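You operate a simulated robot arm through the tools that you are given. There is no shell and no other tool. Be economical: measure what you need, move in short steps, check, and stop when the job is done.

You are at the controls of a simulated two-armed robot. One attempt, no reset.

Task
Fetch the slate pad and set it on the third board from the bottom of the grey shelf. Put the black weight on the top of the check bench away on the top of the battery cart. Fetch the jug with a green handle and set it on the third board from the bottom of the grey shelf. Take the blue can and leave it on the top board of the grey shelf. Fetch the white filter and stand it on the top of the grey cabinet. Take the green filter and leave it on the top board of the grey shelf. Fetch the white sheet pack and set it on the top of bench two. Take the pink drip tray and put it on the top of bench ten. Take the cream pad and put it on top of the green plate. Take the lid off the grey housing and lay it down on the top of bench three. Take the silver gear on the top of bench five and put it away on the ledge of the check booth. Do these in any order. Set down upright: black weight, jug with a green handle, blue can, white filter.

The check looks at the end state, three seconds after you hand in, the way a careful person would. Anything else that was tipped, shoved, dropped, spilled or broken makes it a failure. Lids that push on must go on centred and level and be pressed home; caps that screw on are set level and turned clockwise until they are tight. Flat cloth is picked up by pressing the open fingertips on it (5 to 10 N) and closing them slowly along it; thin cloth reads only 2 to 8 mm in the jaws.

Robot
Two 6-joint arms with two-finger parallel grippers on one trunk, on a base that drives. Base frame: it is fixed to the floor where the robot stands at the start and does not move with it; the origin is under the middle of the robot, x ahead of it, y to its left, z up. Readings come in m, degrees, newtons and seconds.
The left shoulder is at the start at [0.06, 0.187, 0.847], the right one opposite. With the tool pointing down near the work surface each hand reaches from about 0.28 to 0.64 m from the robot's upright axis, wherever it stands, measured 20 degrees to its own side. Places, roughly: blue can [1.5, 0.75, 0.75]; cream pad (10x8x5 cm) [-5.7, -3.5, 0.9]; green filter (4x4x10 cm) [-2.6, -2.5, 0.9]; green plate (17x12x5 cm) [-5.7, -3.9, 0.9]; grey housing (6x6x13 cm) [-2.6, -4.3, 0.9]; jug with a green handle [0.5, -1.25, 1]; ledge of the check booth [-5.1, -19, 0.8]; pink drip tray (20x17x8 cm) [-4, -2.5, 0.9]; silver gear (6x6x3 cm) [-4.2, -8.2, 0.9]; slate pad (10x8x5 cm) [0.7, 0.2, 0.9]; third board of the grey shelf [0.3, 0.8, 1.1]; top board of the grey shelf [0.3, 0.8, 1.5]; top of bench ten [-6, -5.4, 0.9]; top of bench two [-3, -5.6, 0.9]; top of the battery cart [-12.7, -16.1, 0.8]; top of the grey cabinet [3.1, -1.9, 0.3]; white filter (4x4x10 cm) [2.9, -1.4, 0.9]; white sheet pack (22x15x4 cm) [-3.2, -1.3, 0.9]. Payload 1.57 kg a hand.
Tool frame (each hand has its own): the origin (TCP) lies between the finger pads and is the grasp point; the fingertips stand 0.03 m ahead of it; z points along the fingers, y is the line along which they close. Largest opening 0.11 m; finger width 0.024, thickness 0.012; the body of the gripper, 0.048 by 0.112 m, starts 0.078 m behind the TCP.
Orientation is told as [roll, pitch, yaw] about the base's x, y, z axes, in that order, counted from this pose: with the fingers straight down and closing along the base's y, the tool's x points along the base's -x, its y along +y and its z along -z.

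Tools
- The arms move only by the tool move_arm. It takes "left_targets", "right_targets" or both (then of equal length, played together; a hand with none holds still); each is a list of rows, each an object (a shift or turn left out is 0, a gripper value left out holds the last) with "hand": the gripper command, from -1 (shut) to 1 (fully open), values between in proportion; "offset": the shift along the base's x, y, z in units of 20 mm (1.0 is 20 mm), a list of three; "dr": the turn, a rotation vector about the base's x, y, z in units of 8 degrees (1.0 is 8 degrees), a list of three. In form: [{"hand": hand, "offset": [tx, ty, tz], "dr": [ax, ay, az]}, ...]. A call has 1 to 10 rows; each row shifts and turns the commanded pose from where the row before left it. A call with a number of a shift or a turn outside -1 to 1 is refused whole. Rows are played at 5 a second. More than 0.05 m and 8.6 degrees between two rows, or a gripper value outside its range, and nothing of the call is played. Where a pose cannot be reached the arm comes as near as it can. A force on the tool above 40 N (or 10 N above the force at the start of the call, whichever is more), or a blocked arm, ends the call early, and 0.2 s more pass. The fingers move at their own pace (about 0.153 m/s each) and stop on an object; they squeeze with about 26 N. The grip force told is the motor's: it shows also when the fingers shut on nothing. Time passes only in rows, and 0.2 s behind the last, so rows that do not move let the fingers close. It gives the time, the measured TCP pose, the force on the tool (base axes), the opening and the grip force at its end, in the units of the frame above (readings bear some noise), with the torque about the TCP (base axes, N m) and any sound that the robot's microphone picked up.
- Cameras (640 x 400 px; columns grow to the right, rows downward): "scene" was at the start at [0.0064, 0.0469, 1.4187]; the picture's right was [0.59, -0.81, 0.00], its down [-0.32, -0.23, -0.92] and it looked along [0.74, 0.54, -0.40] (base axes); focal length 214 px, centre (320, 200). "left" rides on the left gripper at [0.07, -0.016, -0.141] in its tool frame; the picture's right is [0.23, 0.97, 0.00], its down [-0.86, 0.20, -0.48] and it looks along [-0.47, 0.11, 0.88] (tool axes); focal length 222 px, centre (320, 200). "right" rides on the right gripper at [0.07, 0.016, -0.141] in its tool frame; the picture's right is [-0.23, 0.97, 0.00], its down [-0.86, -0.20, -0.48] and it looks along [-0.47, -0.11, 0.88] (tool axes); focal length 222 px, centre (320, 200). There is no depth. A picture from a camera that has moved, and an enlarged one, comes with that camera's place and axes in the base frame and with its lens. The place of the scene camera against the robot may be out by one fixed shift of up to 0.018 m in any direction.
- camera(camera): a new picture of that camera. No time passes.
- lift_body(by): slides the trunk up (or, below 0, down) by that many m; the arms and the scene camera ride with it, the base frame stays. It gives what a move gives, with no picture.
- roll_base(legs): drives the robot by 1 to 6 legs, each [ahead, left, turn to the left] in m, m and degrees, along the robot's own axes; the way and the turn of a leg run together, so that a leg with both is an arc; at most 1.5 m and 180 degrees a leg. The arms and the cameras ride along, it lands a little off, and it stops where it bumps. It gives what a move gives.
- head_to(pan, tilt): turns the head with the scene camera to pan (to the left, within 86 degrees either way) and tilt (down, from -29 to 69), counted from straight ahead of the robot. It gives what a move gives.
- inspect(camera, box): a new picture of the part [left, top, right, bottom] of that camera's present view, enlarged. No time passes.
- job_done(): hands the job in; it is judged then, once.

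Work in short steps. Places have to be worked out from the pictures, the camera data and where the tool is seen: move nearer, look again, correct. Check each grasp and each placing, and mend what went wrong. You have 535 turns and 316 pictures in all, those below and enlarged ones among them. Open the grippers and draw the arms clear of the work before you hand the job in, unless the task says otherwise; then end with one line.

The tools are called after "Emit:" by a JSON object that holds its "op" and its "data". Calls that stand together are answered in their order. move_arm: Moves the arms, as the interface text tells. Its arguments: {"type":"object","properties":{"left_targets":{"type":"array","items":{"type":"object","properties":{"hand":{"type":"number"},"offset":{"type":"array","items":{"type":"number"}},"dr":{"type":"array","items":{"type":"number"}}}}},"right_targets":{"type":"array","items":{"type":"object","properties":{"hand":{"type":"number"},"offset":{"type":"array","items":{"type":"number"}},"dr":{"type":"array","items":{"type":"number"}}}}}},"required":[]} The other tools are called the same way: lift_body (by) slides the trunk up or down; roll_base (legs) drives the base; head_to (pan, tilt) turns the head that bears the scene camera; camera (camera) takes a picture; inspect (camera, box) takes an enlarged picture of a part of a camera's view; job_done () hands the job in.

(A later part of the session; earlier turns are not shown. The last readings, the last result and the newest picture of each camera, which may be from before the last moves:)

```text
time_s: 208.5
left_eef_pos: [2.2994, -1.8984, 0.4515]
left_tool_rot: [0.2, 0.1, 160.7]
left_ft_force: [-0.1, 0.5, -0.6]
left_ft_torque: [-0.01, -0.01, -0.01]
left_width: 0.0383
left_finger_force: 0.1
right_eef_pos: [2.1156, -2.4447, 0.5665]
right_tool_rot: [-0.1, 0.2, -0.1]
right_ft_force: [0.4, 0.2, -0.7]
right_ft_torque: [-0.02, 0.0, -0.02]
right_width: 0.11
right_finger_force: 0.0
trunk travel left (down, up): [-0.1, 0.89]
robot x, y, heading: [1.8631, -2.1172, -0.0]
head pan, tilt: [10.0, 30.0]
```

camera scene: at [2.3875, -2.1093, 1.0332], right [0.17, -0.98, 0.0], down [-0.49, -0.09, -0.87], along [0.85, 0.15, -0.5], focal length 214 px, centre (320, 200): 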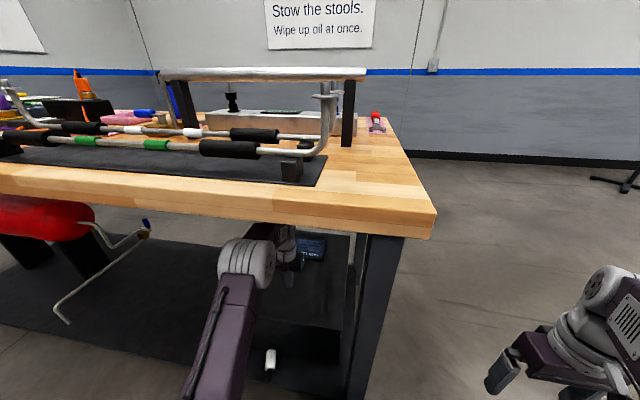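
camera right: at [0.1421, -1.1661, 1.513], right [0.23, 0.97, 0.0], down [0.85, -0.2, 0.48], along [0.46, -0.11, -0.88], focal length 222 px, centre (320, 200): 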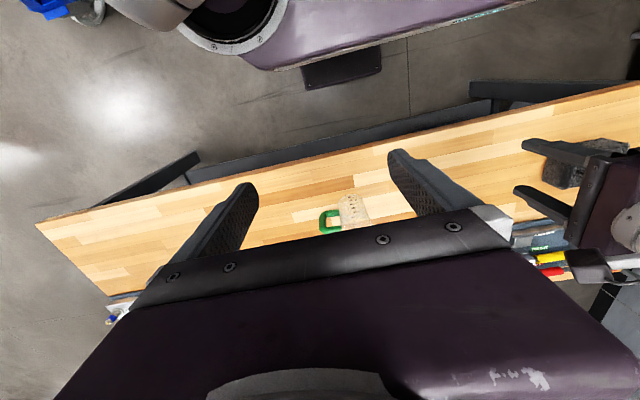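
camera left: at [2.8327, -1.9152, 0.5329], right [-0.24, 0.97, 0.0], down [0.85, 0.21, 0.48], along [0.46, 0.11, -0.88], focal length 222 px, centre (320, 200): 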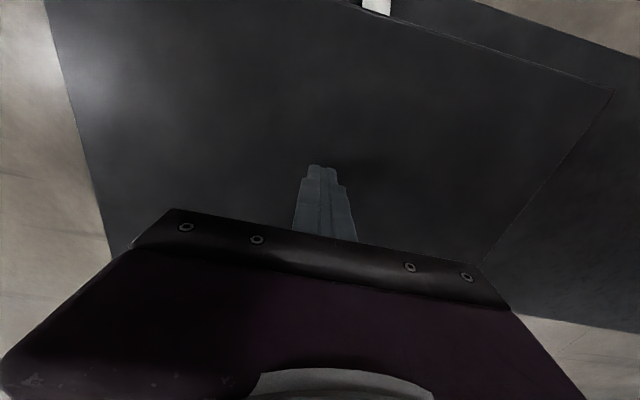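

Yaw goes to 160° freely, so grasping at yaw ~16° and later turning to ~180° will work. Turning back now.

Emit:
{"op": "move_arm", "data": {"left_targets": [{"dr": [0, 0, -1]}, {"dr": [0, 0, -1]}, {"dr": [0, 0, -1]}, {"dr": [0, 0, -1]}, {"dr": [0, 0, -1]}, {"dr": [0, 0, -1]}, {"dr": [0, 0, -1]}, {"dr": [0, 0, -1]}, {"dr": [0, 0, -1]}, {"dr": [0, 0, -1]}]}}

Emit:
{"op": "move_arm", "data": {"left_targets": [{"dr": [0, 0, -1], "hand": 0.3}, {"dr": [0, 0, -1]}, {"dr": [0, 0, -1]}, {"dr": [0, 0, -1]}, {"dr": [0, 0, -1]}, {"dr": [0, 0, -1]}, {"dr": [0, 0, -1]}, {"dr": [0, 0, -1]}, {"dr": [0, 0, 0]}]}}

Emit:
{"op": "lift_body", "data": {"by": -0.09}}

Emit:
{"op": "roll_base", "data": {"legs": [[0.28, 0.02, 0]]}}

Emit:
{"op": "camera", "data": {"camera": "left"}}

```text
time_s: 210.7
left_eef_pos: [2.3, -1.898, 0.4503]
left_tool_rot: [0.1, 0.1, 80.2]
left_ft_force: [0.9, 0.0, 0.2]
left_ft_torque: [0.01, 0.01, -0.03]
left_width: 0.0384
left_finger_force: 0.0
right_eef_pos: [2.116, -2.4442, 0.5663]
right_tool_rot: [-0.1, 0.1, -0.1]
right_ft_force: [0.5, 0.3, -0.1]
right_ft_torque: [0.06, 0.01, 0.02]
right_width: 0.1102
right_finger_force: 0.0
trunk travel left (down, up): [-0.1, 0.89]
robot x, y, heading: [1.8655, -2.116, 0.1]
head pan, tilt: [10.0, 30.0]
```

```text
time_s: 212.7
left_eef_pos: [2.2989, -1.8975, 0.4504]
left_tool_rot: [0.2, 0.1, 16.4]
left_ft_force: [0.5, -0.5, -0.5]
left_ft_torque: [0.02, -0.01, -0.05]
left_width: 0.0714
left_finger_force: 0.0
right_eef_pos: [2.1154, -2.4443, 0.5652]
right_tool_rot: [-0.1, 0.1, 0.0]
right_ft_force: [-0.5, 0.1, -0.1]
right_ft_torque: [0.02, 0.0, -0.02]
right_width: 0.11
right_finger_force: 0.0
trunk travel left (down, up): [-0.1, 0.89]
robot x, y, heading: [1.8615, -2.1174, 0.1]
head pan, tilt: [10.0, 30.0]
```

```text
time_s: 214.0
left_eef_pos: [2.298, -1.8987, 0.3612]
left_tool_rot: [0.1, 0.2, 16.5]
left_ft_force: [0.2, 0.2, -0.4]
left_ft_torque: [-0.02, -0.02, -0.02]
left_width: 0.0715
left_finger_force: 0.1
right_eef_pos: [2.1158, -2.4454, 0.4763]
right_tool_rot: [-0.2, 0.1, 0.0]
right_ft_force: [-0.1, 0.3, 0.2]
right_ft_torque: [-0.03, 0.0, -0.01]
right_width: 0.1099
right_finger_force: 0.0
trunk travel left (down, up): [-0.01, 0.98]
robot x, y, heading: [1.8647, -2.1158, 0.1]
head pan, tilt: [10.0, 30.0]
```

```text
time_s: 216.0
left_eef_pos: [2.5817, -1.8785, 0.3614]
left_tool_rot: [0.1, 0.1, 16.4]
left_ft_force: [-0.2, -0.2, 0.3]
left_ft_torque: [0.01, 0.0, 0.03]
left_width: 0.0716
left_finger_force: 0.1
right_eef_pos: [2.3994, -2.4239, 0.4763]
right_tool_rot: [-0.1, 0.1, -0.1]
right_ft_force: [-0.1, 1.1, -0.7]
right_ft_torque: [-0.03, 0.02, 0.03]
right_width: 0.11
right_finger_force: 0.0
trunk travel left (down, up): [-0.01, 0.98]
robot x, y, heading: [2.148, -2.0965, 0.1]
head pan, tilt: [10.0, 30.0]
```

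```text
236 pictures are left
camera left: at [2.5203, -1.9146, 0.503], right [-0.49, 0.87, 0.0], down [0.76, 0.43, 0.48], along [0.41, 0.24, -0.88], focal length 222 px, centre (320, 200)
```

left: 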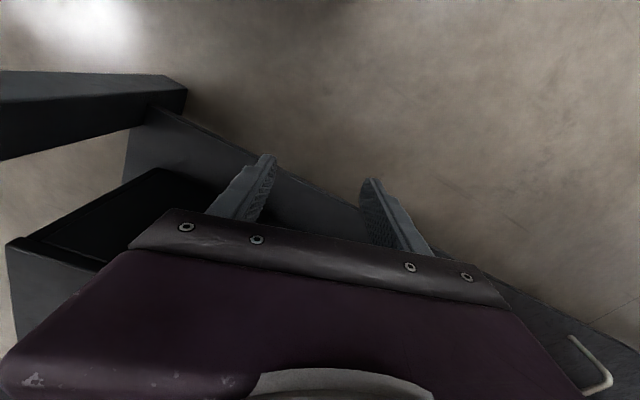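

Driving 0.13 further puts the hand above the filter.

Emit:
{"op": "roll_base", "data": {"legs": [[0.12, 0, 0]]}}

Emit:
{"op": "camera", "data": {"camera": "left"}}

Emit:
{"op": "inspect", "data": {"camera": "scene", "box": [200, 260, 360, 400]}}

```text
time_s: 217.2
left_eef_pos: [2.7036, -1.878, 0.3614]
left_tool_rot: [0.1, 0.0, 16.3]
left_ft_force: [-0.6, -1.2, -0.1]
left_ft_torque: [0.0, 0.0, 0.03]
left_width: 0.0712
left_finger_force: 0.0
right_eef_pos: [2.5184, -2.4247, 0.4762]
right_tool_rot: [0.0, 0.1, 0.0]
right_ft_force: [-0.6, 0.0, 0.1]
right_ft_torque: [0.01, 0.0, -0.02]
right_width: 0.11
right_finger_force: 0.1
trunk travel left (down, up): [-0.01, 0.98]
robot x, y, heading: [2.2658, -2.0979, 0.0]
head pan, tilt: [10.0, 30.0]
```

```text
235 pictures are left
camera left: at [2.64, -1.9147, 0.503], right [-0.49, 0.87, 0.0], down [0.76, 0.43, 0.48], along [0.41, 0.24, -0.88], focal length 222 px, centre (320, 200)
```

left: 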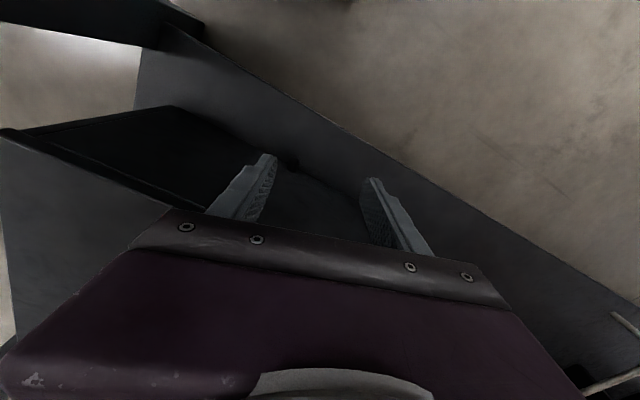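

```text
2.86 times, centred on (280, 330) of scene
camera zoom: at [2.287, -2.0898, 0.9432], right [0.17, -0.98, 0.0], down [-0.49, -0.09, -0.87], along [0.85, 0.15, -0.5], focal length 613 px, centre (434, -171)
```

zoom: 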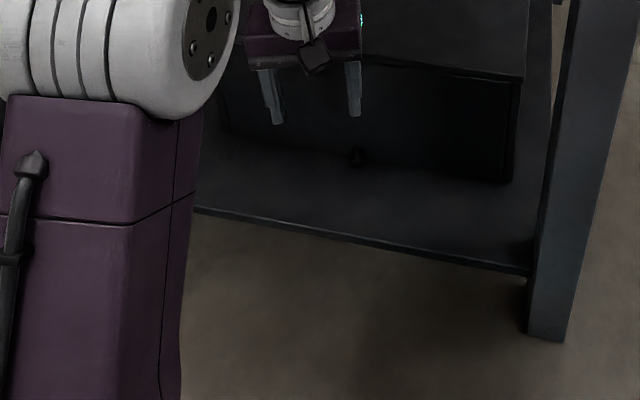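

The filter isn't where I last saw it; only a small dark nub shows by the box. Zooming in.

Emit:
{"op": "inspect", "data": {"camera": "scene", "box": [260, 270, 330, 330]}}

Emit:
{"op": "inspect", "data": {"camera": "left", "box": [220, 110, 400, 240]}}

```text
6.67 times, centred on (295, 300) of scene
camera zoom: at [2.287, -2.0898, 0.9432], right [0.17, -0.98, 0.0], down [-0.49, -0.09, -0.87], along [0.85, 0.15, -0.5], focal length 1430 px, centre (487, -467)
```

zoom: 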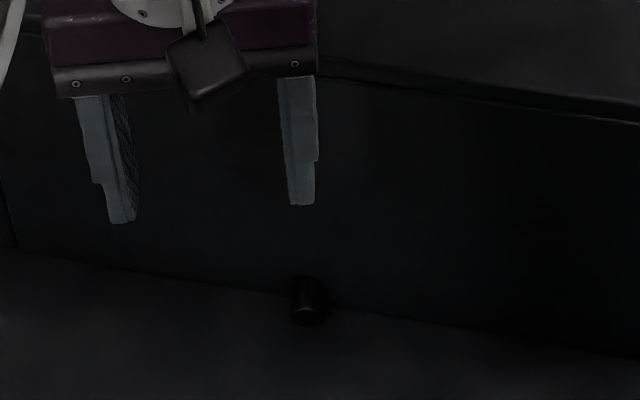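

```text
3.08 times, centred on (310, 175) of left
camera zoom: at [2.64, -1.9147, 0.503], right [-0.49, 0.87, 0.0], down [0.76, 0.43, 0.48], along [0.41, 0.24, -0.88], focal length 684 px, centre (351, 277)
```

zoom: 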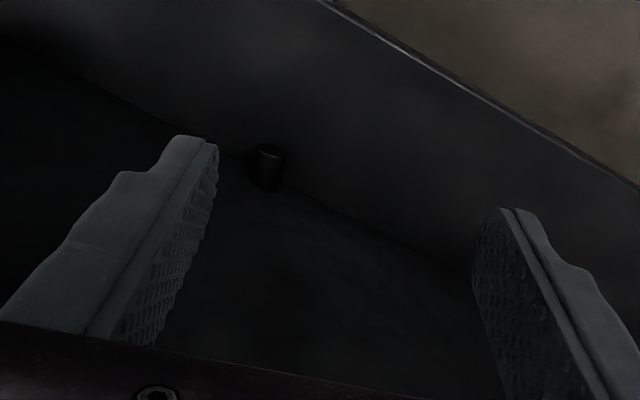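

The cabinet is open-fronted, and the filter has come to rest inside with its stem sticking out at about [2.77, −1.895, 0.115]. I'll back off, pitch the tool to ~30° below horizontal, and go for the stem.

Emit:
{"op": "roll_base", "data": {"legs": [[-0.35, 0, 0]]}}

Emit:
{"op": "move_arm", "data": {"left_targets": [{"dr": [0, 0, -1]}, {"dr": [0, 0, -1]}, {"dr": [0, -1, 0], "offset": [0.5, 0, -0.5]}, {"dr": [0, -1, 0], "offset": [0.5, 0, -0.5]}, {"dr": [0, -1, 0], "offset": [0.5, 0, -0.5]}, {"dr": [0, -1, 0], "offset": [0.5, 0, -0.5]}, {"dr": [0, -1, 0], "offset": [0.5, 0, -0.5]}, {"dr": [0, -1, 0], "offset": [0.5, 0, -0.5]}, {"dr": [0, -1, 0], "offset": [0.5, 0, -0.5]}, {"dr": [0, -0.5, 0], "offset": [0.5, 0, 0]}]}}

Emit:
{"op": "camera", "data": {"camera": "left"}}

Emit:
{"op": "camera", "data": {"camera": "scene"}}

```text
time_s: 219.5
left_eef_pos: [2.347, -1.8774, 0.3604]
left_tool_rot: [0.1, 0.0, 16.5]
left_ft_force: [-0.5, 0.4, -0.3]
left_ft_torque: [-0.03, -0.01, 0.01]
left_width: 0.0717
left_finger_force: 0.1
right_eef_pos: [2.1644, -2.4231, 0.4761]
right_tool_rot: [-0.1, 0.1, -0.1]
right_ft_force: [-0.1, -0.1, -0.8]
right_ft_torque: [-0.04, 0.02, 0.02]
right_width: 0.1099
right_finger_force: 0.1
trunk travel left (down, up): [-0.01, 0.98]
robot x, y, heading: [1.9178, -2.0963, 0.3]
head pan, tilt: [10.0, 30.0]
```

```text
time_s: 221.7
left_eef_pos: [2.3913, -1.8587, 0.3094]
left_tool_rot: [4.7, -36.7, 0.0]
left_ft_force: [0.1, -0.4, 0.5]
left_ft_torque: [0.03, -0.01, 0.04]
left_width: 0.0713
left_finger_force: 0.0
left hand out of reach, approached as far as the arm can: row 6, 7, 8, 9, 10
right_eef_pos: [2.1645, -2.4236, 0.477]
right_tool_rot: [-0.1, 0.1, 0.0]
right_ft_force: [-0.5, 0.7, 0.4]
right_ft_torque: [0.01, 0.04, 0.0]
right_width: 0.1099
right_finger_force: 0.0
trunk travel left (down, up): [-0.01, 0.98]
robot x, y, heading: [1.9124, -2.1003, -0.2]
head pan, tilt: [10.0, 30.0]
```

```text
231 pictures are left
camera left: at [2.2521, -1.887, 0.38], right [-0.23, 0.97, -0.07], down [0.39, 0.16, 0.91], along [0.89, 0.18, -0.42], focal length 222 px, centre (320, 200)
```

left: 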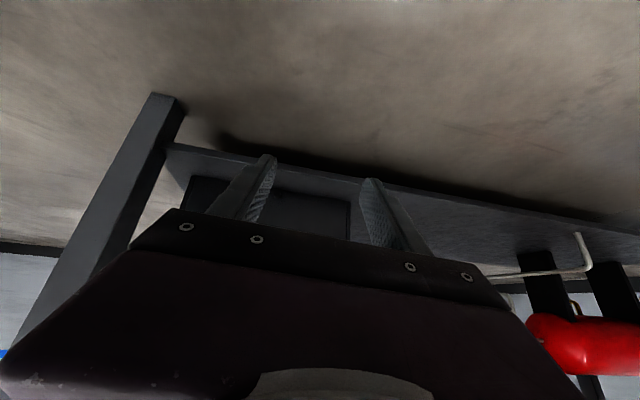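

```text
230 pictures are left
camera scene: at [1.9328, -2.0897, 0.9432], right [0.17, -0.98, 0.0], down [-0.49, -0.09, -0.87], along [0.85, 0.15, -0.5], focal length 214 px, centre (320, 200)
```

scene: 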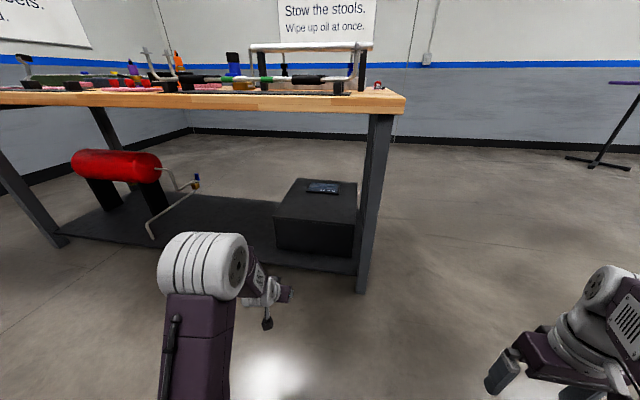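

The pitch stopped at −37°. I'll try reaching further out, where the wrist has more room, and pitch again.

Emit:
{"op": "move_arm", "data": {"left_targets": [{"offset": [1, 0, 0]}, {"offset": [1, 0, 0]}, {"offset": [1, 0, 0], "dr": [0, -0.5, 0]}, {"offset": [1, 0, 0], "dr": [0, -0.5, 0]}, {"offset": [1, 0, -0.3], "dr": [0, -0.5, 0]}, {"offset": [1, 0, -0.3], "dr": [0, -0.5, 0]}, {"offset": [0.5, 0, -0.5], "dr": [0, -0.5, 0]}, {"offset": [0.5, 0, -0.5], "dr": [0, -0.5, 0]}, {"offset": [0, 0, -0.5], "dr": [0, -0.5, 0]}, {"offset": [0, 0, -0.5]}]}}

Emit:
{"op": "camera", "data": {"camera": "scene"}}

```text
time_s: 223.9
left_eef_pos: [2.5315, -1.8568, 0.2567]
left_tool_rot: [4.6, -64.8, 0.3]
left_ft_force: [-0.3, 0.2, -0.7]
left_ft_torque: [0.0, 0.01, 0.01]
left_width: 0.0716
left_finger_force: 0.1
right_eef_pos: [2.1651, -2.4227, 0.4757]
right_tool_rot: [-0.1, 0.1, 0.0]
right_ft_force: [-0.1, 0.4, 0.3]
right_ft_torque: [0.01, 0.01, -0.05]
right_width: 0.1097
right_finger_force: 0.2
trunk travel left (down, up): [-0.01, 0.98]
robot x, y, heading: [1.9146, -2.0978, -0.2]
head pan, tilt: [10.0, 30.0]
```

```text
229 pictures are left
camera scene: at [1.9328, -2.0897, 0.9432], right [0.17, -0.98, 0.0], down [-0.49, -0.09, -0.87], along [0.85, 0.15, -0.5], focal length 214 px, centre (320, 200)
```

scene: 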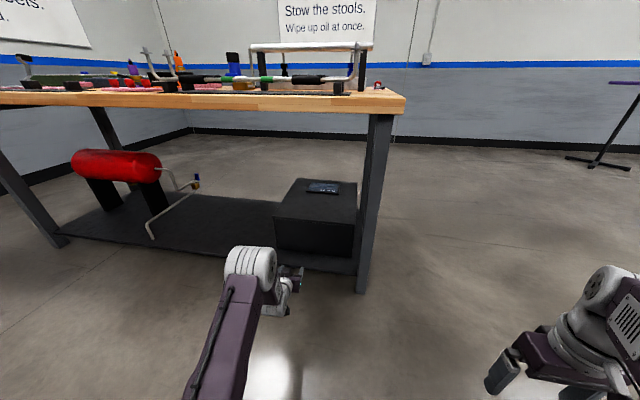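

Good: −65° pitch at f 0.62. Lowering further toward the stem height.

Emit:
{"op": "move_arm", "data": {"left_targets": [{"offset": [0, 0, -1]}, {"offset": [0, 0, -1]}, {"offset": [0, 0, -1]}, {"offset": [0, 0, -1]}, {"offset": [0, 0, -0.8]}, {"offset": [0, 0, -0.5]}, {"offset": [0, 0, 0]}]}}

Emit:
{"op": "camera", "data": {"camera": "left"}}

```text
time_s: 225.5
left_eef_pos: [2.5489, -1.8559, 0.1553]
left_tool_rot: [4.6, -64.2, 0.1]
left_ft_force: [0.2, 0.6, 0.5]
left_ft_torque: [0.01, 0.02, 0.01]
left_width: 0.0717
left_finger_force: 0.1
left hand out of reach, approached as far as the arm can: row 2, 3, 4, 6
right_eef_pos: [2.1645, -2.4239, 0.4748]
right_tool_rot: [-0.2, 0.2, 0.0]
right_ft_force: [-0.2, 0.7, -0.4]
right_ft_torque: [-0.03, 0.04, 0.05]
right_width: 0.1099
right_finger_force: 0.0
trunk travel left (down, up): [-0.01, 0.98]
robot x, y, heading: [1.9136, -2.099, -0.0]
head pan, tilt: [10.0, 30.0]
```

```text
228 pictures are left
camera left: at [2.3936, -1.8846, 0.1534], right [-0.17, 0.97, -0.17], down [-0.07, 0.16, 0.98], along [0.98, 0.18, 0.04], focal length 222 px, centre (320, 200)
```

left: 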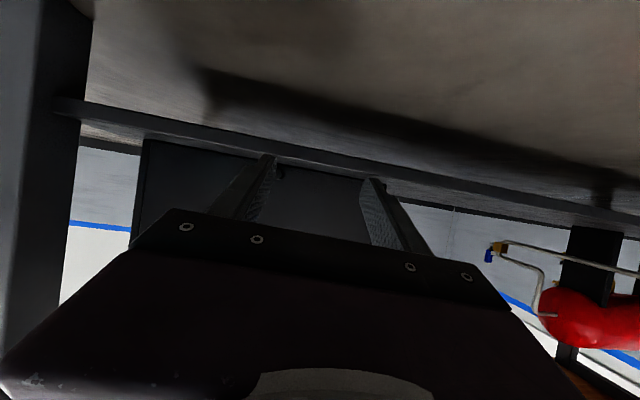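

Emit:
{"op": "inspect", "data": {"camera": "left", "box": [220, 120, 400, 230]}}

```text
3.56 times, centred on (310, 175) of left
camera zoom: at [2.3936, -1.8846, 0.1534], right [-0.17, 0.97, -0.17], down [-0.07, 0.16, 0.98], along [0.98, 0.18, 0.04], focal length 790 px, centre (356, 289)
```

zoom: 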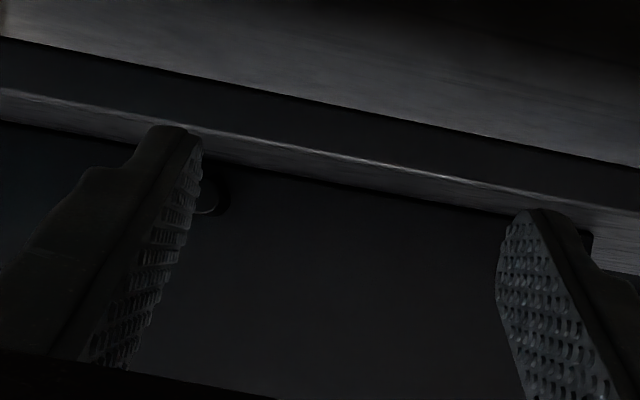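

I see the stem's round end at about [2.77, −1.89, 0.135]. I'll straighten the yaw, shift y −0.035 and lower 1.5 cm, opening a bit more.

Emit:
{"op": "move_arm", "data": {"left_targets": [{"offset": [-0.5, -0.9, 0], "dr": [0, 0, -0.6]}, {"offset": [-0.5, -0.9, -0.4]}, {"offset": [-0.3, 0, -0.4]}, {"offset": [0, 0, 0]}]}}

Emit:
{"op": "inspect", "data": {"camera": "left", "box": [220, 120, 400, 230]}}

```text
time_s: 226.5
left_eef_pos: [2.5526, -1.8894, 0.1409]
left_tool_rot: [4.6, -64.3, -4.7]
left_ft_force: [1.1, -0.7, 0.5]
left_ft_torque: [0.03, -0.02, 0.01]
left_width: 0.0715
left_finger_force: 0.0
left hand out of reach, approached as far as the arm can: row 1, 2, 3
right_eef_pos: [2.1648, -2.4228, 0.4763]
right_tool_rot: [-0.1, 0.1, 0.0]
right_ft_force: [-0.3, -0.3, -0.6]
right_ft_torque: [0.01, 0.01, 0.0]
right_width: 0.1099
right_finger_force: 0.2
trunk travel left (down, up): [-0.01, 0.98]
robot x, y, heading: [1.9113, -2.1021, -0.1]
head pan, tilt: [10.0, 30.0]
```

```text
3.56 times, centred on (310, 175) of left
camera zoom: at [2.3951, -1.9056, 0.1392], right [-0.09, 0.98, -0.17], down [-0.06, 0.17, 0.98], along [0.99, 0.1, 0.04], focal length 790 px, centre (356, 289)
```

zoom: 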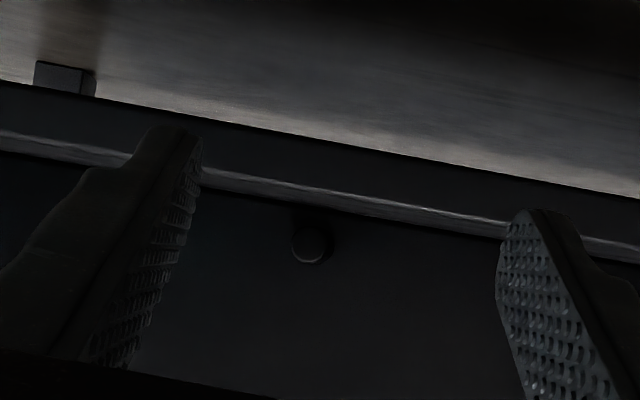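

The stem is centred well. I'll raise 6 mm for shelf clearance, then drive forward 0.15 and check.

Emit:
{"op": "move_arm", "data": {"left_targets": [{"offset": [0, -0.15, 0.35]}, {"offset": [0, 0, 0]}]}}

Emit:
{"op": "roll_base", "data": {"legs": [[0.15, 0, 0]]}}

Emit:
{"op": "inspect", "data": {"camera": "left", "box": [220, 120, 400, 230]}}

```text
time_s: 227.1
left_eef_pos: [2.5529, -1.8926, 0.1476]
left_tool_rot: [4.5, -64.4, -4.6]
left_ft_force: [0.3, 0.4, 0.5]
left_ft_torque: [-0.04, 0.02, 0.02]
left_width: 0.0715
left_finger_force: 0.2
right_eef_pos: [2.1642, -2.4232, 0.4754]
right_tool_rot: [-0.1, 0.1, 0.0]
right_ft_force: [0.4, 0.2, -0.3]
right_ft_torque: [-0.02, 0.02, 0.0]
right_width: 0.1102
right_finger_force: 0.1
trunk travel left (down, up): [-0.01, 0.98]
robot x, y, heading: [1.912, -2.0976, -0.1]
head pan, tilt: [10.0, 30.0]
```

```text
time_s: 228.4
left_eef_pos: [2.7026, -1.8927, 0.1473]
left_tool_rot: [4.7, -64.6, -4.6]
left_ft_force: [-0.2, -0.1, 0.0]
left_ft_torque: [0.0, -0.01, 0.01]
left_width: 0.0712
left_finger_force: 0.0
right_eef_pos: [2.3134, -2.4244, 0.4762]
right_tool_rot: [-0.1, 0.2, 0.0]
right_ft_force: [0.0, -1.0, 0.1]
right_ft_torque: [0.0, -0.01, 0.06]
right_width: 0.1099
right_finger_force: 0.0
trunk travel left (down, up): [-0.01, 0.98]
robot x, y, heading: [2.0611, -2.0963, -0.0]
head pan, tilt: [10.0, 30.0]
```

```text
3.56 times, centred on (310, 175) of left
camera zoom: at [2.5441, -1.9086, 0.1456], right [-0.09, 0.98, -0.17], down [-0.06, 0.17, 0.98], along [0.99, 0.1, 0.05], focal length 790 px, centre (356, 289)
```

zoom: 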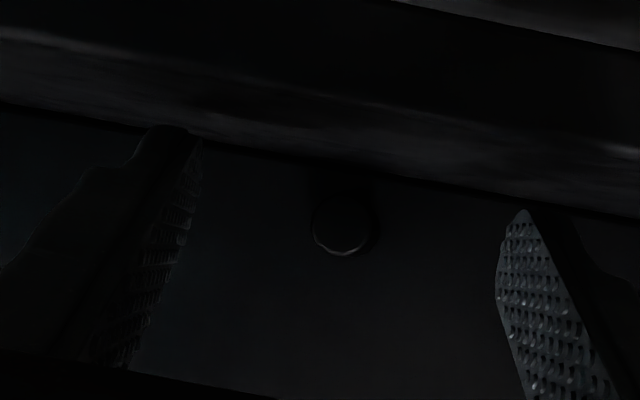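

The stem end is right between the fingertips. Advancing 3.5 cm and closing.

Emit:
{"op": "roll_base", "data": {"legs": [[0.035, 0, 0]]}}

Emit:
{"op": "move_arm", "data": {"left_targets": [{"hand": 0}, {"hand": -0.4}, {"hand": -1}, {"offset": [0, 0, 0]}, {"offset": [0, 0, 0]}]}}

Emit:
{"op": "inspect", "data": {"camera": "left", "box": [220, 120, 400, 230]}}

```text
time_s: 229.3
left_eef_pos: [2.7372, -1.8932, 0.1473]
left_tool_rot: [4.5, -64.5, -4.6]
left_ft_force: [0.6, 1.0, 0.6]
left_ft_torque: [-0.03, 0.01, 0.0]
left_width: 0.0713
left_finger_force: 0.0
right_eef_pos: [2.3476, -2.4242, 0.4761]
right_tool_rot: [-0.1, 0.1, 0.0]
right_ft_force: [0.0, 0.0, 0.5]
right_ft_torque: [0.02, -0.02, 0.03]
right_width: 0.1098
right_finger_force: 0.1
trunk travel left (down, up): [-0.01, 0.98]
robot x, y, heading: [2.0967, -2.0982, 0.1]
head pan, tilt: [10.0, 30.0]
```

```text
time_s: 230.5
left_eef_pos: [2.7376, -1.8933, 0.1471]
left_tool_rot: [4.6, -64.3, -4.6]
left_ft_force: [-0.8, -0.5, 0.1]
left_ft_torque: [0.0, 0.04, -0.04]
left_width: 0.0164
left_finger_force: 26.3
right_eef_pos: [2.348, -2.4238, 0.4763]
right_tool_rot: [-0.1, 0.2, 0.0]
right_ft_force: [0.3, 0.1, -0.5]
right_ft_torque: [0.01, 0.0, -0.01]
right_width: 0.1103
right_finger_force: 0.1
trunk travel left (down, up): [-0.01, 0.98]
robot x, y, heading: [2.0963, -2.0982, 0.1]
head pan, tilt: [10.0, 30.0]
```

```text
3.56 times, centred on (310, 175) of left
camera zoom: at [2.5796, -1.9087, 0.1455], right [-0.09, 0.98, -0.17], down [-0.06, 0.17, 0.98], along [0.99, 0.1, 0.05], focal length 790 px, centre (356, 289)
```

zoom: 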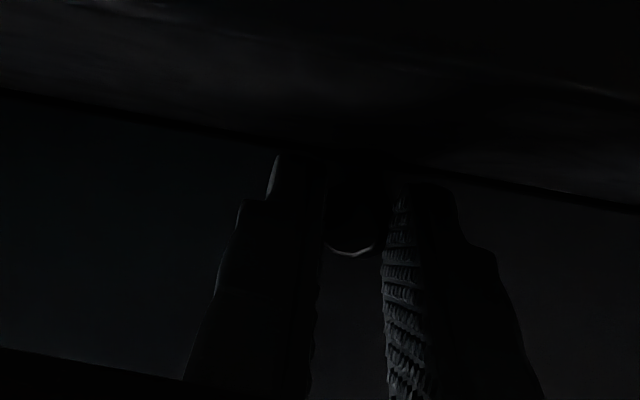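

Stem gripped (16 mm). Pulling straight back.

Emit:
{"op": "roll_base", "data": {"legs": [[-0.25, 0, 0]]}}

Emit:
{"op": "camera", "data": {"camera": "left"}}

Emit:
{"op": "inspect", "data": {"camera": "scene", "box": [220, 180, 380, 320]}}

```text
time_s: 232.3
left_eef_pos: [2.4878, -1.8938, 0.1476]
left_tool_rot: [4.7, -64.4, -4.7]
left_ft_force: [0.3, -0.2, -0.1]
left_ft_torque: [-0.01, 0.03, 0.01]
left_width: 0.0161
left_finger_force: 25.8
right_eef_pos: [2.0974, -2.4236, 0.4765]
right_tool_rot: [-0.1, 0.1, -0.2]
right_ft_force: [0.1, -1.2, 0.0]
right_ft_torque: [-0.02, 0.0, -0.01]
right_width: 0.11
right_finger_force: 0.0
trunk travel left (down, up): [-0.01, 0.98]
robot x, y, heading: [1.8486, -2.0948, 0.3]
head pan, tilt: [10.0, 30.0]
```

```text
223 pictures are left
camera left: at [2.3295, -1.909, 0.1455], right [-0.09, 0.98, -0.17], down [-0.06, 0.17, 0.98], along [0.99, 0.1, 0.05], focal length 222 px, centre (320, 200)
```

left: 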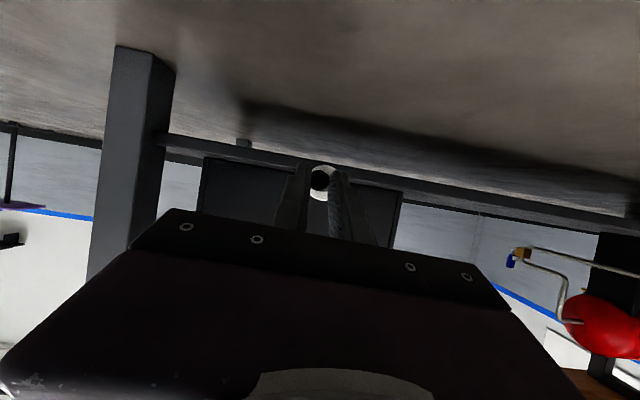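

```text
2.86 times, centred on (300, 250) of scene
camera zoom: at [1.8666, -2.0896, 0.9432], right [0.17, -0.98, 0.0], down [-0.49, -0.09, -0.87], along [0.85, 0.15, -0.5], focal length 613 px, centre (377, 57)
```

zoom: 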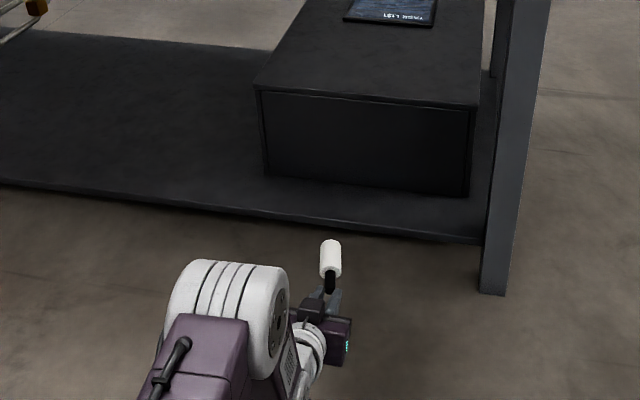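

The filter is out, held by its stem, lying horizontally. I'll raise the trunk and rotate the tool +90° about y so that it stands base-down, drawing the hand in meanwhile.

Emit:
{"op": "lift_body", "data": {"by": 0.4}}

Emit:
{"op": "move_arm", "data": {"left_targets": [{"offset": [-1, 0, 0.5], "dr": [0, 1, 0]}, {"offset": [-1, 0, 0.5], "dr": [0, 1, 0]}, {"offset": [-1, 0, 0.5], "dr": [0, 1, 0]}, {"offset": [-1, 0, 0.5], "dr": [0, 1, 0]}, {"offset": [-1, 0, 0], "dr": [0, 1, 0]}, {"offset": [-1, 0, 0], "dr": [0, 1, 0]}, {"offset": [-1, 0, 0], "dr": [0, 1, 0]}, {"offset": [-1, 0, 0], "dr": [0, 1, 0]}, {"offset": [-1, 0, 0], "dr": [0, 1, 0]}, {"offset": [0, 0, 0], "dr": [0, 1, 0]}]}}

Emit:
{"op": "camera", "data": {"camera": "scene"}}

Emit:
{"op": "camera", "data": {"camera": "left"}}

```text
time_s: 236.2
left_eef_pos: [2.4885, -1.8932, 0.5473]
left_tool_rot: [4.6, -64.5, -4.6]
left_ft_force: [0.3, 0.4, 0.3]
left_ft_torque: [-0.03, 0.06, -0.02]
left_width: 0.0157
left_finger_force: 26.1
right_eef_pos: [2.0967, -2.4241, 0.8765]
right_tool_rot: [-0.1, 0.2, -0.1]
right_ft_force: [-0.9, 0.5, -0.5]
right_ft_torque: [0.02, 0.04, 0.0]
right_width: 0.1101
right_finger_force: 0.2
trunk travel left (down, up): [-0.41, 0.58]
robot x, y, heading: [1.8452, -2.0985, -0.3]
head pan, tilt: [10.0, 30.0]
```

```text
time_s: 238.4
left_eef_pos: [2.3059, -1.8926, 0.5878]
left_tool_rot: [-0.1, 15.6, -2.1]
left_ft_force: [0.8, 0.1, -0.3]
left_ft_torque: [0.0, 0.02, 0.02]
left_width: 0.0001
left_finger_force: 20.8
right_eef_pos: [2.0989, -2.4243, 0.8761]
right_tool_rot: [-0.1, 0.3, -0.1]
right_ft_force: [-0.3, 0.3, -0.1]
right_ft_torque: [0.03, 0.0, -0.01]
right_width: 0.1099
right_finger_force: 0.1
trunk travel left (down, up): [-0.41, 0.58]
robot x, y, heading: [1.8478, -2.1005, 0.0]
head pan, tilt: [10.0, 30.0]
```

```text
221 pictures are left
camera scene: at [1.8674, -2.0895, 1.3432], right [0.17, -0.98, 0.0], down [-0.49, -0.09, -0.87], along [0.85, 0.15, -0.5], focal length 214 px, centre (320, 200)
```

scene: 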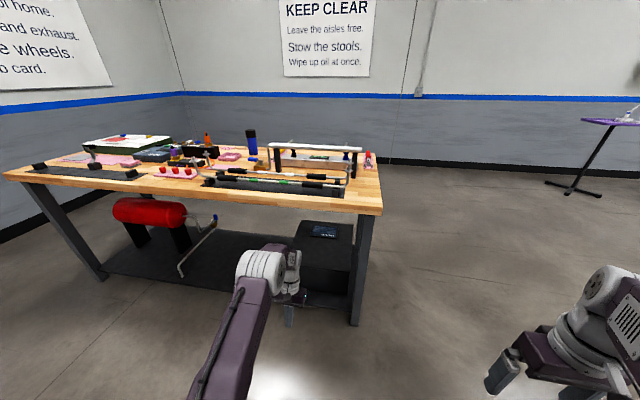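

```text
220 pictures are left
camera left: at [2.2781, -1.9085, 0.7425], right [-0.18, 0.98, 0.06], down [0.96, 0.17, 0.23], along [0.22, 0.1, -0.97], focal length 222 px, centre (320, 200)
```

left: 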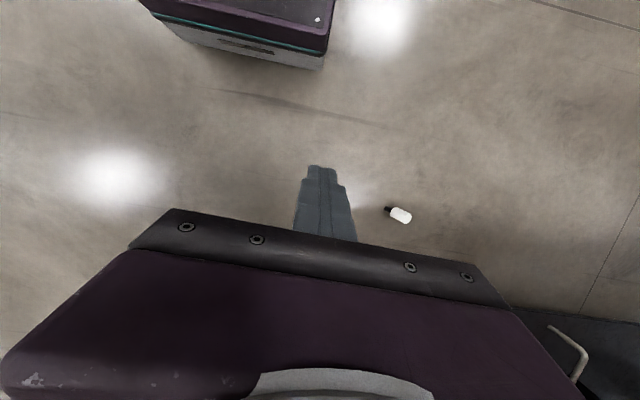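

It slipped off the stem and now lies on the open floor at about [2.44, −1.55], stem towards −y. I'll reposition the robot beside it and look down with the tool vertical.

Emit:
{"op": "roll_base", "data": {"legs": [[0.1, 0, 0], [0, 0.35, 0]]}}

Emit:
{"op": "move_arm", "data": {"left_targets": [{"dr": [0, -1, 0], "hand": 0.3}, {"dr": [0, -0.95, 0.25]}, {"offset": [0, 0, 0]}]}}

Emit:
{"op": "camera", "data": {"camera": "left"}}

Emit:
{"op": "camera", "data": {"camera": "scene"}}

```text
time_s: 241.4
left_eef_pos: [2.408, -1.5409, 0.5869]
left_tool_rot: [-0.3, 15.5, -2.0]
left_ft_force: [-0.7, -0.5, -0.3]
left_ft_torque: [-0.04, 0.0, 0.01]
left_width: 0.0
left_finger_force: 21.6
right_eef_pos: [2.1977, -2.0736, 0.8758]
right_tool_rot: [-0.1, 0.0, 0.1]
right_ft_force: [0.0, 0.2, 0.1]
right_ft_torque: [0.01, 0.03, -0.02]
right_width: 0.1099
right_finger_force: 0.1
trunk travel left (down, up): [-0.41, 0.58]
robot x, y, heading: [1.9438, -1.7491, -0.0]
head pan, tilt: [10.0, 30.0]
```

```text
time_s: 242.2
left_eef_pos: [2.4069, -1.5411, 0.5883]
left_tool_rot: [0.3, -0.2, 0.2]
left_ft_force: [-0.8, 0.0, 0.2]
left_ft_torque: [-0.04, 0.02, 0.0]
left_width: 0.0716
left_finger_force: 0.1
right_eef_pos: [2.1981, -2.0736, 0.8766]
right_tool_rot: [-0.1, 0.0, 0.0]
right_ft_force: [-0.1, -0.3, 0.1]
right_ft_torque: [0.0, 0.0, 0.0]
right_width: 0.1102
right_finger_force: 0.1
trunk travel left (down, up): [-0.41, 0.58]
robot x, y, heading: [1.9517, -1.7478, 0.1]
head pan, tilt: [10.0, 30.0]
```

```text
219 pictures are left
camera left: at [2.3368, -1.5599, 0.729], right [-0.23, 0.97, 0.0], down [0.85, 0.2, 0.48], along [0.47, 0.11, -0.88], focal length 222 px, centre (320, 200)
```

left: 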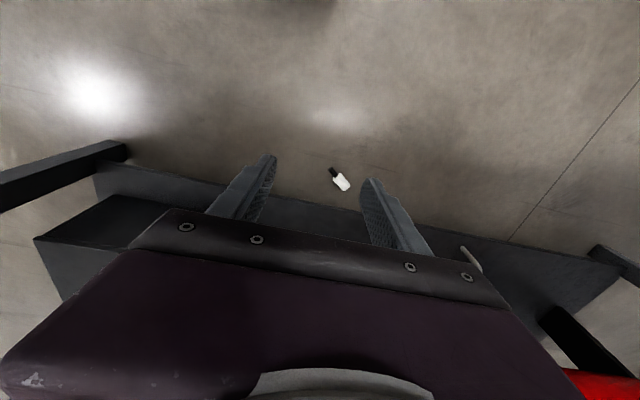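

```text
218 pictures are left
camera scene: at [1.9664, -1.7398, 1.3432], right [0.17, -0.98, 0.0], down [-0.49, -0.09, -0.87], along [0.85, 0.15, -0.5], focal length 214 px, centre (320, 200)
```

scene: 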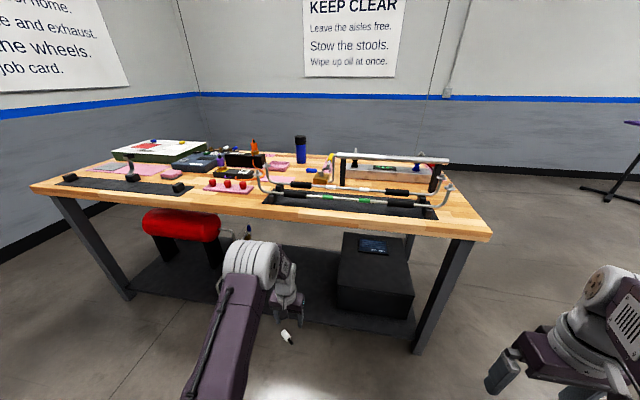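

The filter has been rolling (now near [2.63, −1.41]). I'll let a second pass and see whether it has come to rest.

Emit:
{"op": "move_arm", "data": {"left_targets": [{"offset": [0, 0, 0]}, {"offset": [0, 0, 0]}, {"offset": [0, 0, 0]}, {"offset": [0, 0, 0]}, {"offset": [0, 0, 0]}]}}

Emit:
{"op": "inspect", "data": {"camera": "left", "box": [240, 120, 440, 250]}}

Emit:
{"op": "inspect", "data": {"camera": "scene", "box": [210, 250, 350, 370]}}

```text
time_s: 243.4
left_eef_pos: [2.4065, -1.5415, 0.5877]
left_tool_rot: [0.3, -0.1, 0.1]
left_ft_force: [-0.1, -1.4, -0.4]
left_ft_torque: [0.02, 0.0, 0.03]
left_width: 0.0715
left_finger_force: 0.1
right_eef_pos: [2.1981, -2.0736, 0.8759]
right_tool_rot: [-0.1, 0.1, 0.1]
right_ft_force: [-0.5, 0.5, -0.4]
right_ft_torque: [0.03, 0.0, -0.03]
right_width: 0.1101
right_finger_force: 0.2
trunk travel left (down, up): [-0.41, 0.58]
robot x, y, heading: [1.9467, -1.7485, 0.1]
head pan, tilt: [10.0, 30.0]
```

```text
3.08 times, centred on (340, 185) of left
camera zoom: at [2.3368, -1.5599, 0.729], right [-0.23, 0.97, 0.0], down [0.85, 0.2, 0.48], along [0.47, 0.11, -0.88], focal length 684 px, centre (258, 246)
```

zoom: 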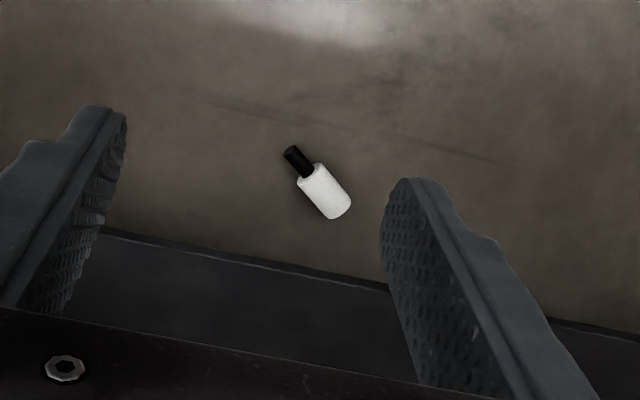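

```text
3.33 times, centred on (280, 310) of scene
camera zoom: at [1.9662, -1.7398, 1.3432], right [0.17, -0.98, 0.0], down [-0.49, -0.09, -0.87], along [0.85, 0.15, -0.5], focal length 715 px, centre (453, -167)
```

zoom: 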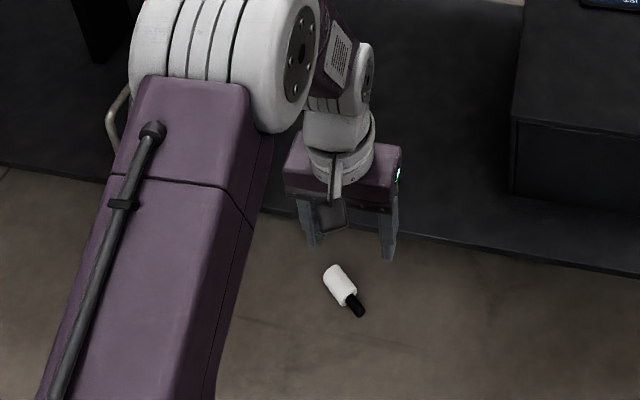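

It's at rest: body centre ≈ [2.625, −1.42], stem pointing to azimuth ≈ −125°. I need the hand at yaw −125° so the stem ends up when pitched forward; testing that rotation here in free space.

Emit:
{"op": "move_arm", "data": {"left_targets": [{"dr": [0, 0, -1]}, {"dr": [0, 0, -1]}, {"dr": [0, 0, -1]}, {"dr": [0, 0, -1]}, {"dr": [0, 0, -1]}, {"dr": [0, 0, -1]}, {"dr": [0, 0, -1]}, {"dr": [0, 0, -1]}, {"dr": [0, 0, -1]}, {"dr": [0, 0, -1]}]}}

Emit:
{"op": "move_arm", "data": {"left_targets": [{"dr": [0, 0, -1]}, {"dr": [0, 0, -1]}, {"dr": [0, 0, -1]}, {"dr": [0, 0, -1]}, {"dr": [0, 0, -1]}, {"dr": [0, 0, -0.7]}, {"dr": [0, 0, 0]}]}}

```text
time_s: 245.6
left_eef_pos: [2.4068, -1.5414, 0.5879]
left_tool_rot: [0.3, -0.1, -80.1]
left_ft_force: [0.4, 0.1, 0.3]
left_ft_torque: [0.06, -0.03, -0.01]
left_width: 0.072
left_finger_force: 0.0
right_eef_pos: [2.1986, -2.0738, 0.8764]
right_tool_rot: [-0.2, 0.1, 0.1]
right_ft_force: [0.1, 0.2, 0.7]
right_ft_torque: [0.02, 0.03, -0.01]
right_width: 0.1101
right_finger_force: 0.1
trunk travel left (down, up): [-0.41, 0.58]
robot x, y, heading: [1.9456, -1.7492, -0.0]
head pan, tilt: [10.0, 30.0]
```

```text
time_s: 247.2
left_eef_pos: [2.4063, -1.5419, 0.5872]
left_tool_rot: [0.4, -0.1, -125.7]
left_ft_force: [-0.1, -1.3, 0.2]
left_ft_torque: [0.01, -0.01, 0.04]
left_width: 0.0713
left_finger_force: 0.0
right_eef_pos: [2.1982, -2.0734, 0.8762]
right_tool_rot: [-0.2, 0.1, 0.1]
right_ft_force: [-1.0, 0.7, 0.1]
right_ft_torque: [0.0, 0.01, 0.02]
right_width: 0.1101
right_finger_force: 0.0
trunk travel left (down, up): [-0.41, 0.58]
robot x, y, heading: [1.948, -1.747, 0.3]
head pan, tilt: [10.0, 30.0]
```

Yaw −125° works. I'll lower the trunk fully, tilt the tool 24° so its tips lean toward the filter's base, then drive 0.2 ahead and view.

Emit:
{"op": "lift_body", "data": {"by": -0.4}}

Emit:
{"op": "move_arm", "data": {"left_targets": [{"dr": [0.82, -0.57, 0], "offset": [-0.3, 0.8, 0.5]}, {"dr": [0.82, -0.57, 0], "offset": [-0.3, 0.8, 0]}, {"dr": [0.82, -0.57, 0], "offset": [-0.3, 0.8, 0]}, {"offset": [0, 0.8, 0]}, {"offset": [0, 0.8, 0]}, {"offset": [0, 0, 0]}]}}

Emit:
{"op": "roll_base", "data": {"legs": [[0.19, 0, 0]]}}

Emit:
{"op": "camera", "data": {"camera": "left"}}

Emit:
{"op": "inspect", "data": {"camera": "scene", "box": [210, 250, 350, 370]}}

```text
time_s: 251.0
left_eef_pos: [2.4069, -1.5404, 0.1876]
left_tool_rot: [0.4, -0.1, -125.5]
left_ft_force: [0.8, 0.5, -0.6]
left_ft_torque: [-0.01, 0.0, -0.02]
left_width: 0.0718
left_finger_force: 0.1
right_eef_pos: [2.1986, -2.0741, 0.4757]
right_tool_rot: [-0.1, 0.2, 0.1]
right_ft_force: [0.2, -0.1, -0.1]
right_ft_torque: [0.0, -0.02, 0.01]
right_width: 0.1101
right_finger_force: 0.0
trunk travel left (down, up): [-0.01, 0.98]
robot x, y, heading: [1.9458, -1.7511, 0.1]
head pan, tilt: [10.0, 30.0]
```

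```text
time_s: 252.4
left_eef_pos: [2.3885, -1.4624, 0.1986]
left_tool_rot: [-0.1, 23.8, -125.6]
left_ft_force: [0.0, 0.8, -0.5]
left_ft_torque: [-0.02, 0.0, -0.02]
left_width: 0.0715
left_finger_force: 0.0
right_eef_pos: [2.1979, -2.0735, 0.4771]
right_tool_rot: [-0.1, 0.1, 0.1]
right_ft_force: [-1.0, -0.4, 0.1]
right_ft_torque: [0.01, -0.02, -0.04]
right_width: 0.1102
right_finger_force: 0.0
trunk travel left (down, up): [-0.01, 0.98]
robot x, y, heading: [1.9442, -1.7481, 0.2]
head pan, tilt: [10.0, 30.0]
```

```text
time_s: 254.0
left_eef_pos: [2.5782, -1.462, 0.1979]
left_tool_rot: [0.0, 23.8, -125.5]
left_ft_force: [-0.1, -0.5, -1.1]
left_ft_torque: [0.02, 0.03, 0.0]
left_width: 0.0715
left_finger_force: 0.0
right_eef_pos: [2.3868, -2.075, 0.476]
right_tool_rot: [-0.2, 0.1, 0.0]
right_ft_force: [1.1, -0.4, -0.2]
right_ft_torque: [0.01, 0.0, 0.02]
right_width: 0.1102
right_finger_force: 0.0
trunk travel left (down, up): [-0.01, 0.98]
robot x, y, heading: [2.1337, -1.7486, -0.1]
head pan, tilt: [10.0, 30.0]
```

```text
215 pictures are left
camera left: at [2.5694, -1.4482, 0.3558], right [0.91, -0.4, 0.09], down [-0.41, -0.91, 0.09], along [0.05, -0.12, -0.99], focal length 222 px, centre (320, 200)
```

left: 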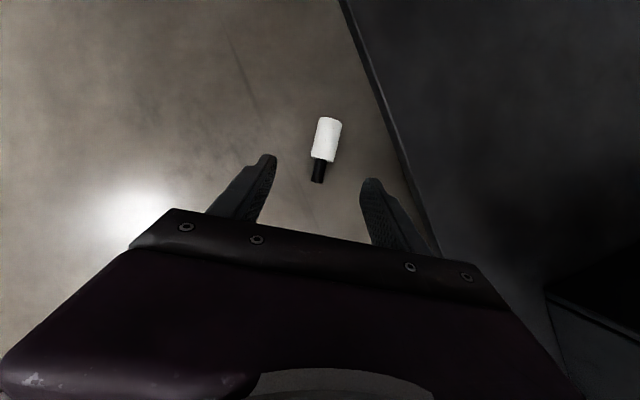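

```text
3.33 times, centred on (280, 310) of scene
camera zoom: at [2.1554, -1.7396, 0.9432], right [0.17, -0.98, 0.0], down [-0.49, -0.09, -0.87], along [0.85, 0.15, -0.5], focal length 715 px, centre (453, -167)
```

zoom: 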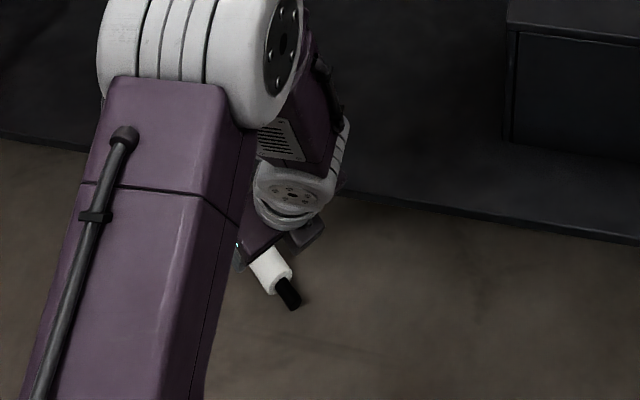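

Body centre refined: [2.632, −1.410], axis azimuth 52°. Moving over it and down to z 0.09.

Emit:
{"op": "move_arm", "data": {"left_targets": [{"offset": [0.8, 0.75, -1], "dr": [0, 0, -0.35]}, {"offset": [0.8, 0.75, -1]}, {"offset": [0.85, 0.8, -1]}, {"offset": [0, 0, -1]}, {"offset": [0, 0, -1]}, {"offset": [0, 0, 0]}]}}

Emit:
{"op": "camera", "data": {"camera": "left"}}

```text
time_s: 255.4
left_eef_pos: [2.6274, -1.4156, 0.0976]
left_tool_rot: [0.0, 23.7, -128.4]
left_ft_force: [0.0, -0.1, 0.3]
left_ft_torque: [0.02, -0.02, 0.01]
left_width: 0.0715
left_finger_force: 0.0
right_eef_pos: [2.3864, -2.0737, 0.477]
right_tool_rot: [-0.1, 0.1, 0.0]
right_ft_force: [0.3, 0.4, 0.3]
right_ft_torque: [0.03, 0.01, -0.02]
right_width: 0.11
right_finger_force: 0.2
trunk travel left (down, up): [-0.01, 0.98]
robot x, y, heading: [2.1369, -1.7477, 0.3]
head pan, tilt: [10.0, 30.0]
```

```text
213 pictures are left
camera left: at [2.6195, -1.4015, 0.2557], right [0.89, -0.44, 0.09], down [-0.45, -0.89, 0.09], along [0.04, -0.12, -0.99], focal length 222 px, centre (320, 200)
```

left: 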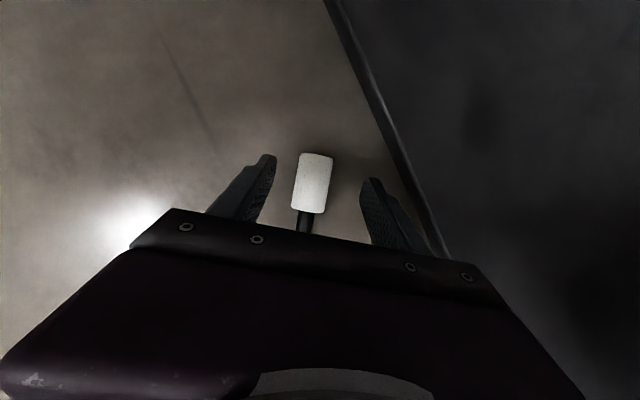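

Alignment is good. Lowering to z ≈ 0.04 with force watch and closing.

Emit:
{"op": "move_arm", "data": {"left_targets": [{"offset": [0.1, 0.1, -1], "dr": [0, 0, 0.3]}, {"offset": [0, 0, -1]}, {"offset": [0, 0, -0.5]}, {"offset": [0, 0, -0.3]}, {"offset": [0, 0, 0]}]}}

Emit:
{"op": "camera", "data": {"camera": "left"}}

```text
time_s: 256.6
left_eef_pos: [2.6291, -1.4141, 0.0417]
left_tool_rot: [0.1, 23.8, -126.0]
left_ft_force: [-0.6, -0.2, 0.4]
left_ft_torque: [-0.02, 0.01, -0.02]
left_width: 0.0715
left_finger_force: 0.1
right_eef_pos: [2.3868, -2.0737, 0.4758]
right_tool_rot: [-0.2, 0.1, 0.0]
right_ft_force: [-0.1, 0.7, -0.1]
right_ft_torque: [0.05, 0.0, 0.02]
right_width: 0.1098
right_finger_force: 0.0
trunk travel left (down, up): [-0.01, 0.98]
robot x, y, heading: [2.131, -1.7456, -0.2]
head pan, tilt: [10.0, 30.0]
```

```text
212 pictures are left
camera left: at [2.6203, -1.4001, 0.1997], right [0.91, -0.4, 0.09], down [-0.41, -0.91, 0.09], along [0.05, -0.12, -0.99], focal length 222 px, centre (320, 200)
```

left: 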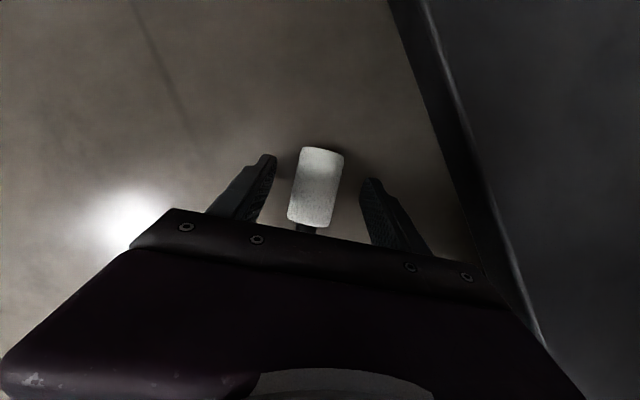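

Body between the pads; closing.

Emit:
{"op": "move_arm", "data": {"left_targets": [{"hand": 0}, {"hand": -0.2}, {"hand": -1}, {"offset": [0, 0, 0]}, {"offset": [0, 0, 0]}]}}

Emit:
{"op": "move_arm", "data": {"left_targets": [{"offset": [0, 0, 0.5]}, {"offset": [0, 0, 0.7]}, {"offset": [0, 0, 1]}, {"offset": [0, 0, 1]}, {"offset": [0, 0, 1]}, {"offset": [0, 0, 0]}]}}

Emit:
{"op": "camera", "data": {"camera": "left"}}

```text
time_s: 257.8
left_eef_pos: [2.6303, -1.414, 0.0426]
left_tool_rot: [-0.1, 23.8, -126.1]
left_ft_force: [0.3, -0.2, 0.2]
left_ft_torque: [0.01, 0.0, 0.01]
left_width: 0.035
left_finger_force: 26.3
right_eef_pos: [2.3862, -2.074, 0.4749]
right_tool_rot: [0.0, 0.1, -0.1]
right_ft_force: [-0.8, -0.2, 1.0]
right_ft_torque: [0.0, 0.03, 0.01]
right_width: 0.1102
right_finger_force: 0.1
trunk travel left (down, up): [-0.01, 0.98]
robot x, y, heading: [2.1351, -1.7481, 0.1]
head pan, tilt: [10.0, 30.0]
```

```text
time_s: 259.2
left_eef_pos: [2.6292, -1.4135, 0.1268]
left_tool_rot: [0.0, 23.8, -125.9]
left_ft_force: [0.6, -0.1, -0.3]
left_ft_torque: [0.02, 0.02, 0.02]
left_width: 0.0349
left_finger_force: 26.0
right_eef_pos: [2.3872, -2.0743, 0.4759]
right_tool_rot: [0.0, 0.1, 0.0]
right_ft_force: [0.0, 0.3, 0.4]
right_ft_torque: [-0.04, -0.02, 0.02]
right_width: 0.11
right_finger_force: 0.1
trunk travel left (down, up): [-0.01, 0.98]
robot x, y, heading: [2.1335, -1.7496, -0.1]
head pan, tilt: [10.0, 30.0]
```

```text
211 pictures are left
camera left: at [2.6207, -1.4002, 0.2843], right [0.91, -0.4, 0.09], down [-0.41, -0.91, 0.09], along [0.05, -0.12, -0.99], focal length 222 px, centre (320, 200)
```

left: 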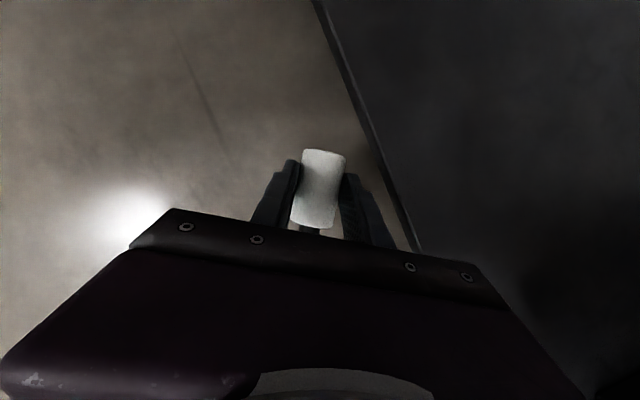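

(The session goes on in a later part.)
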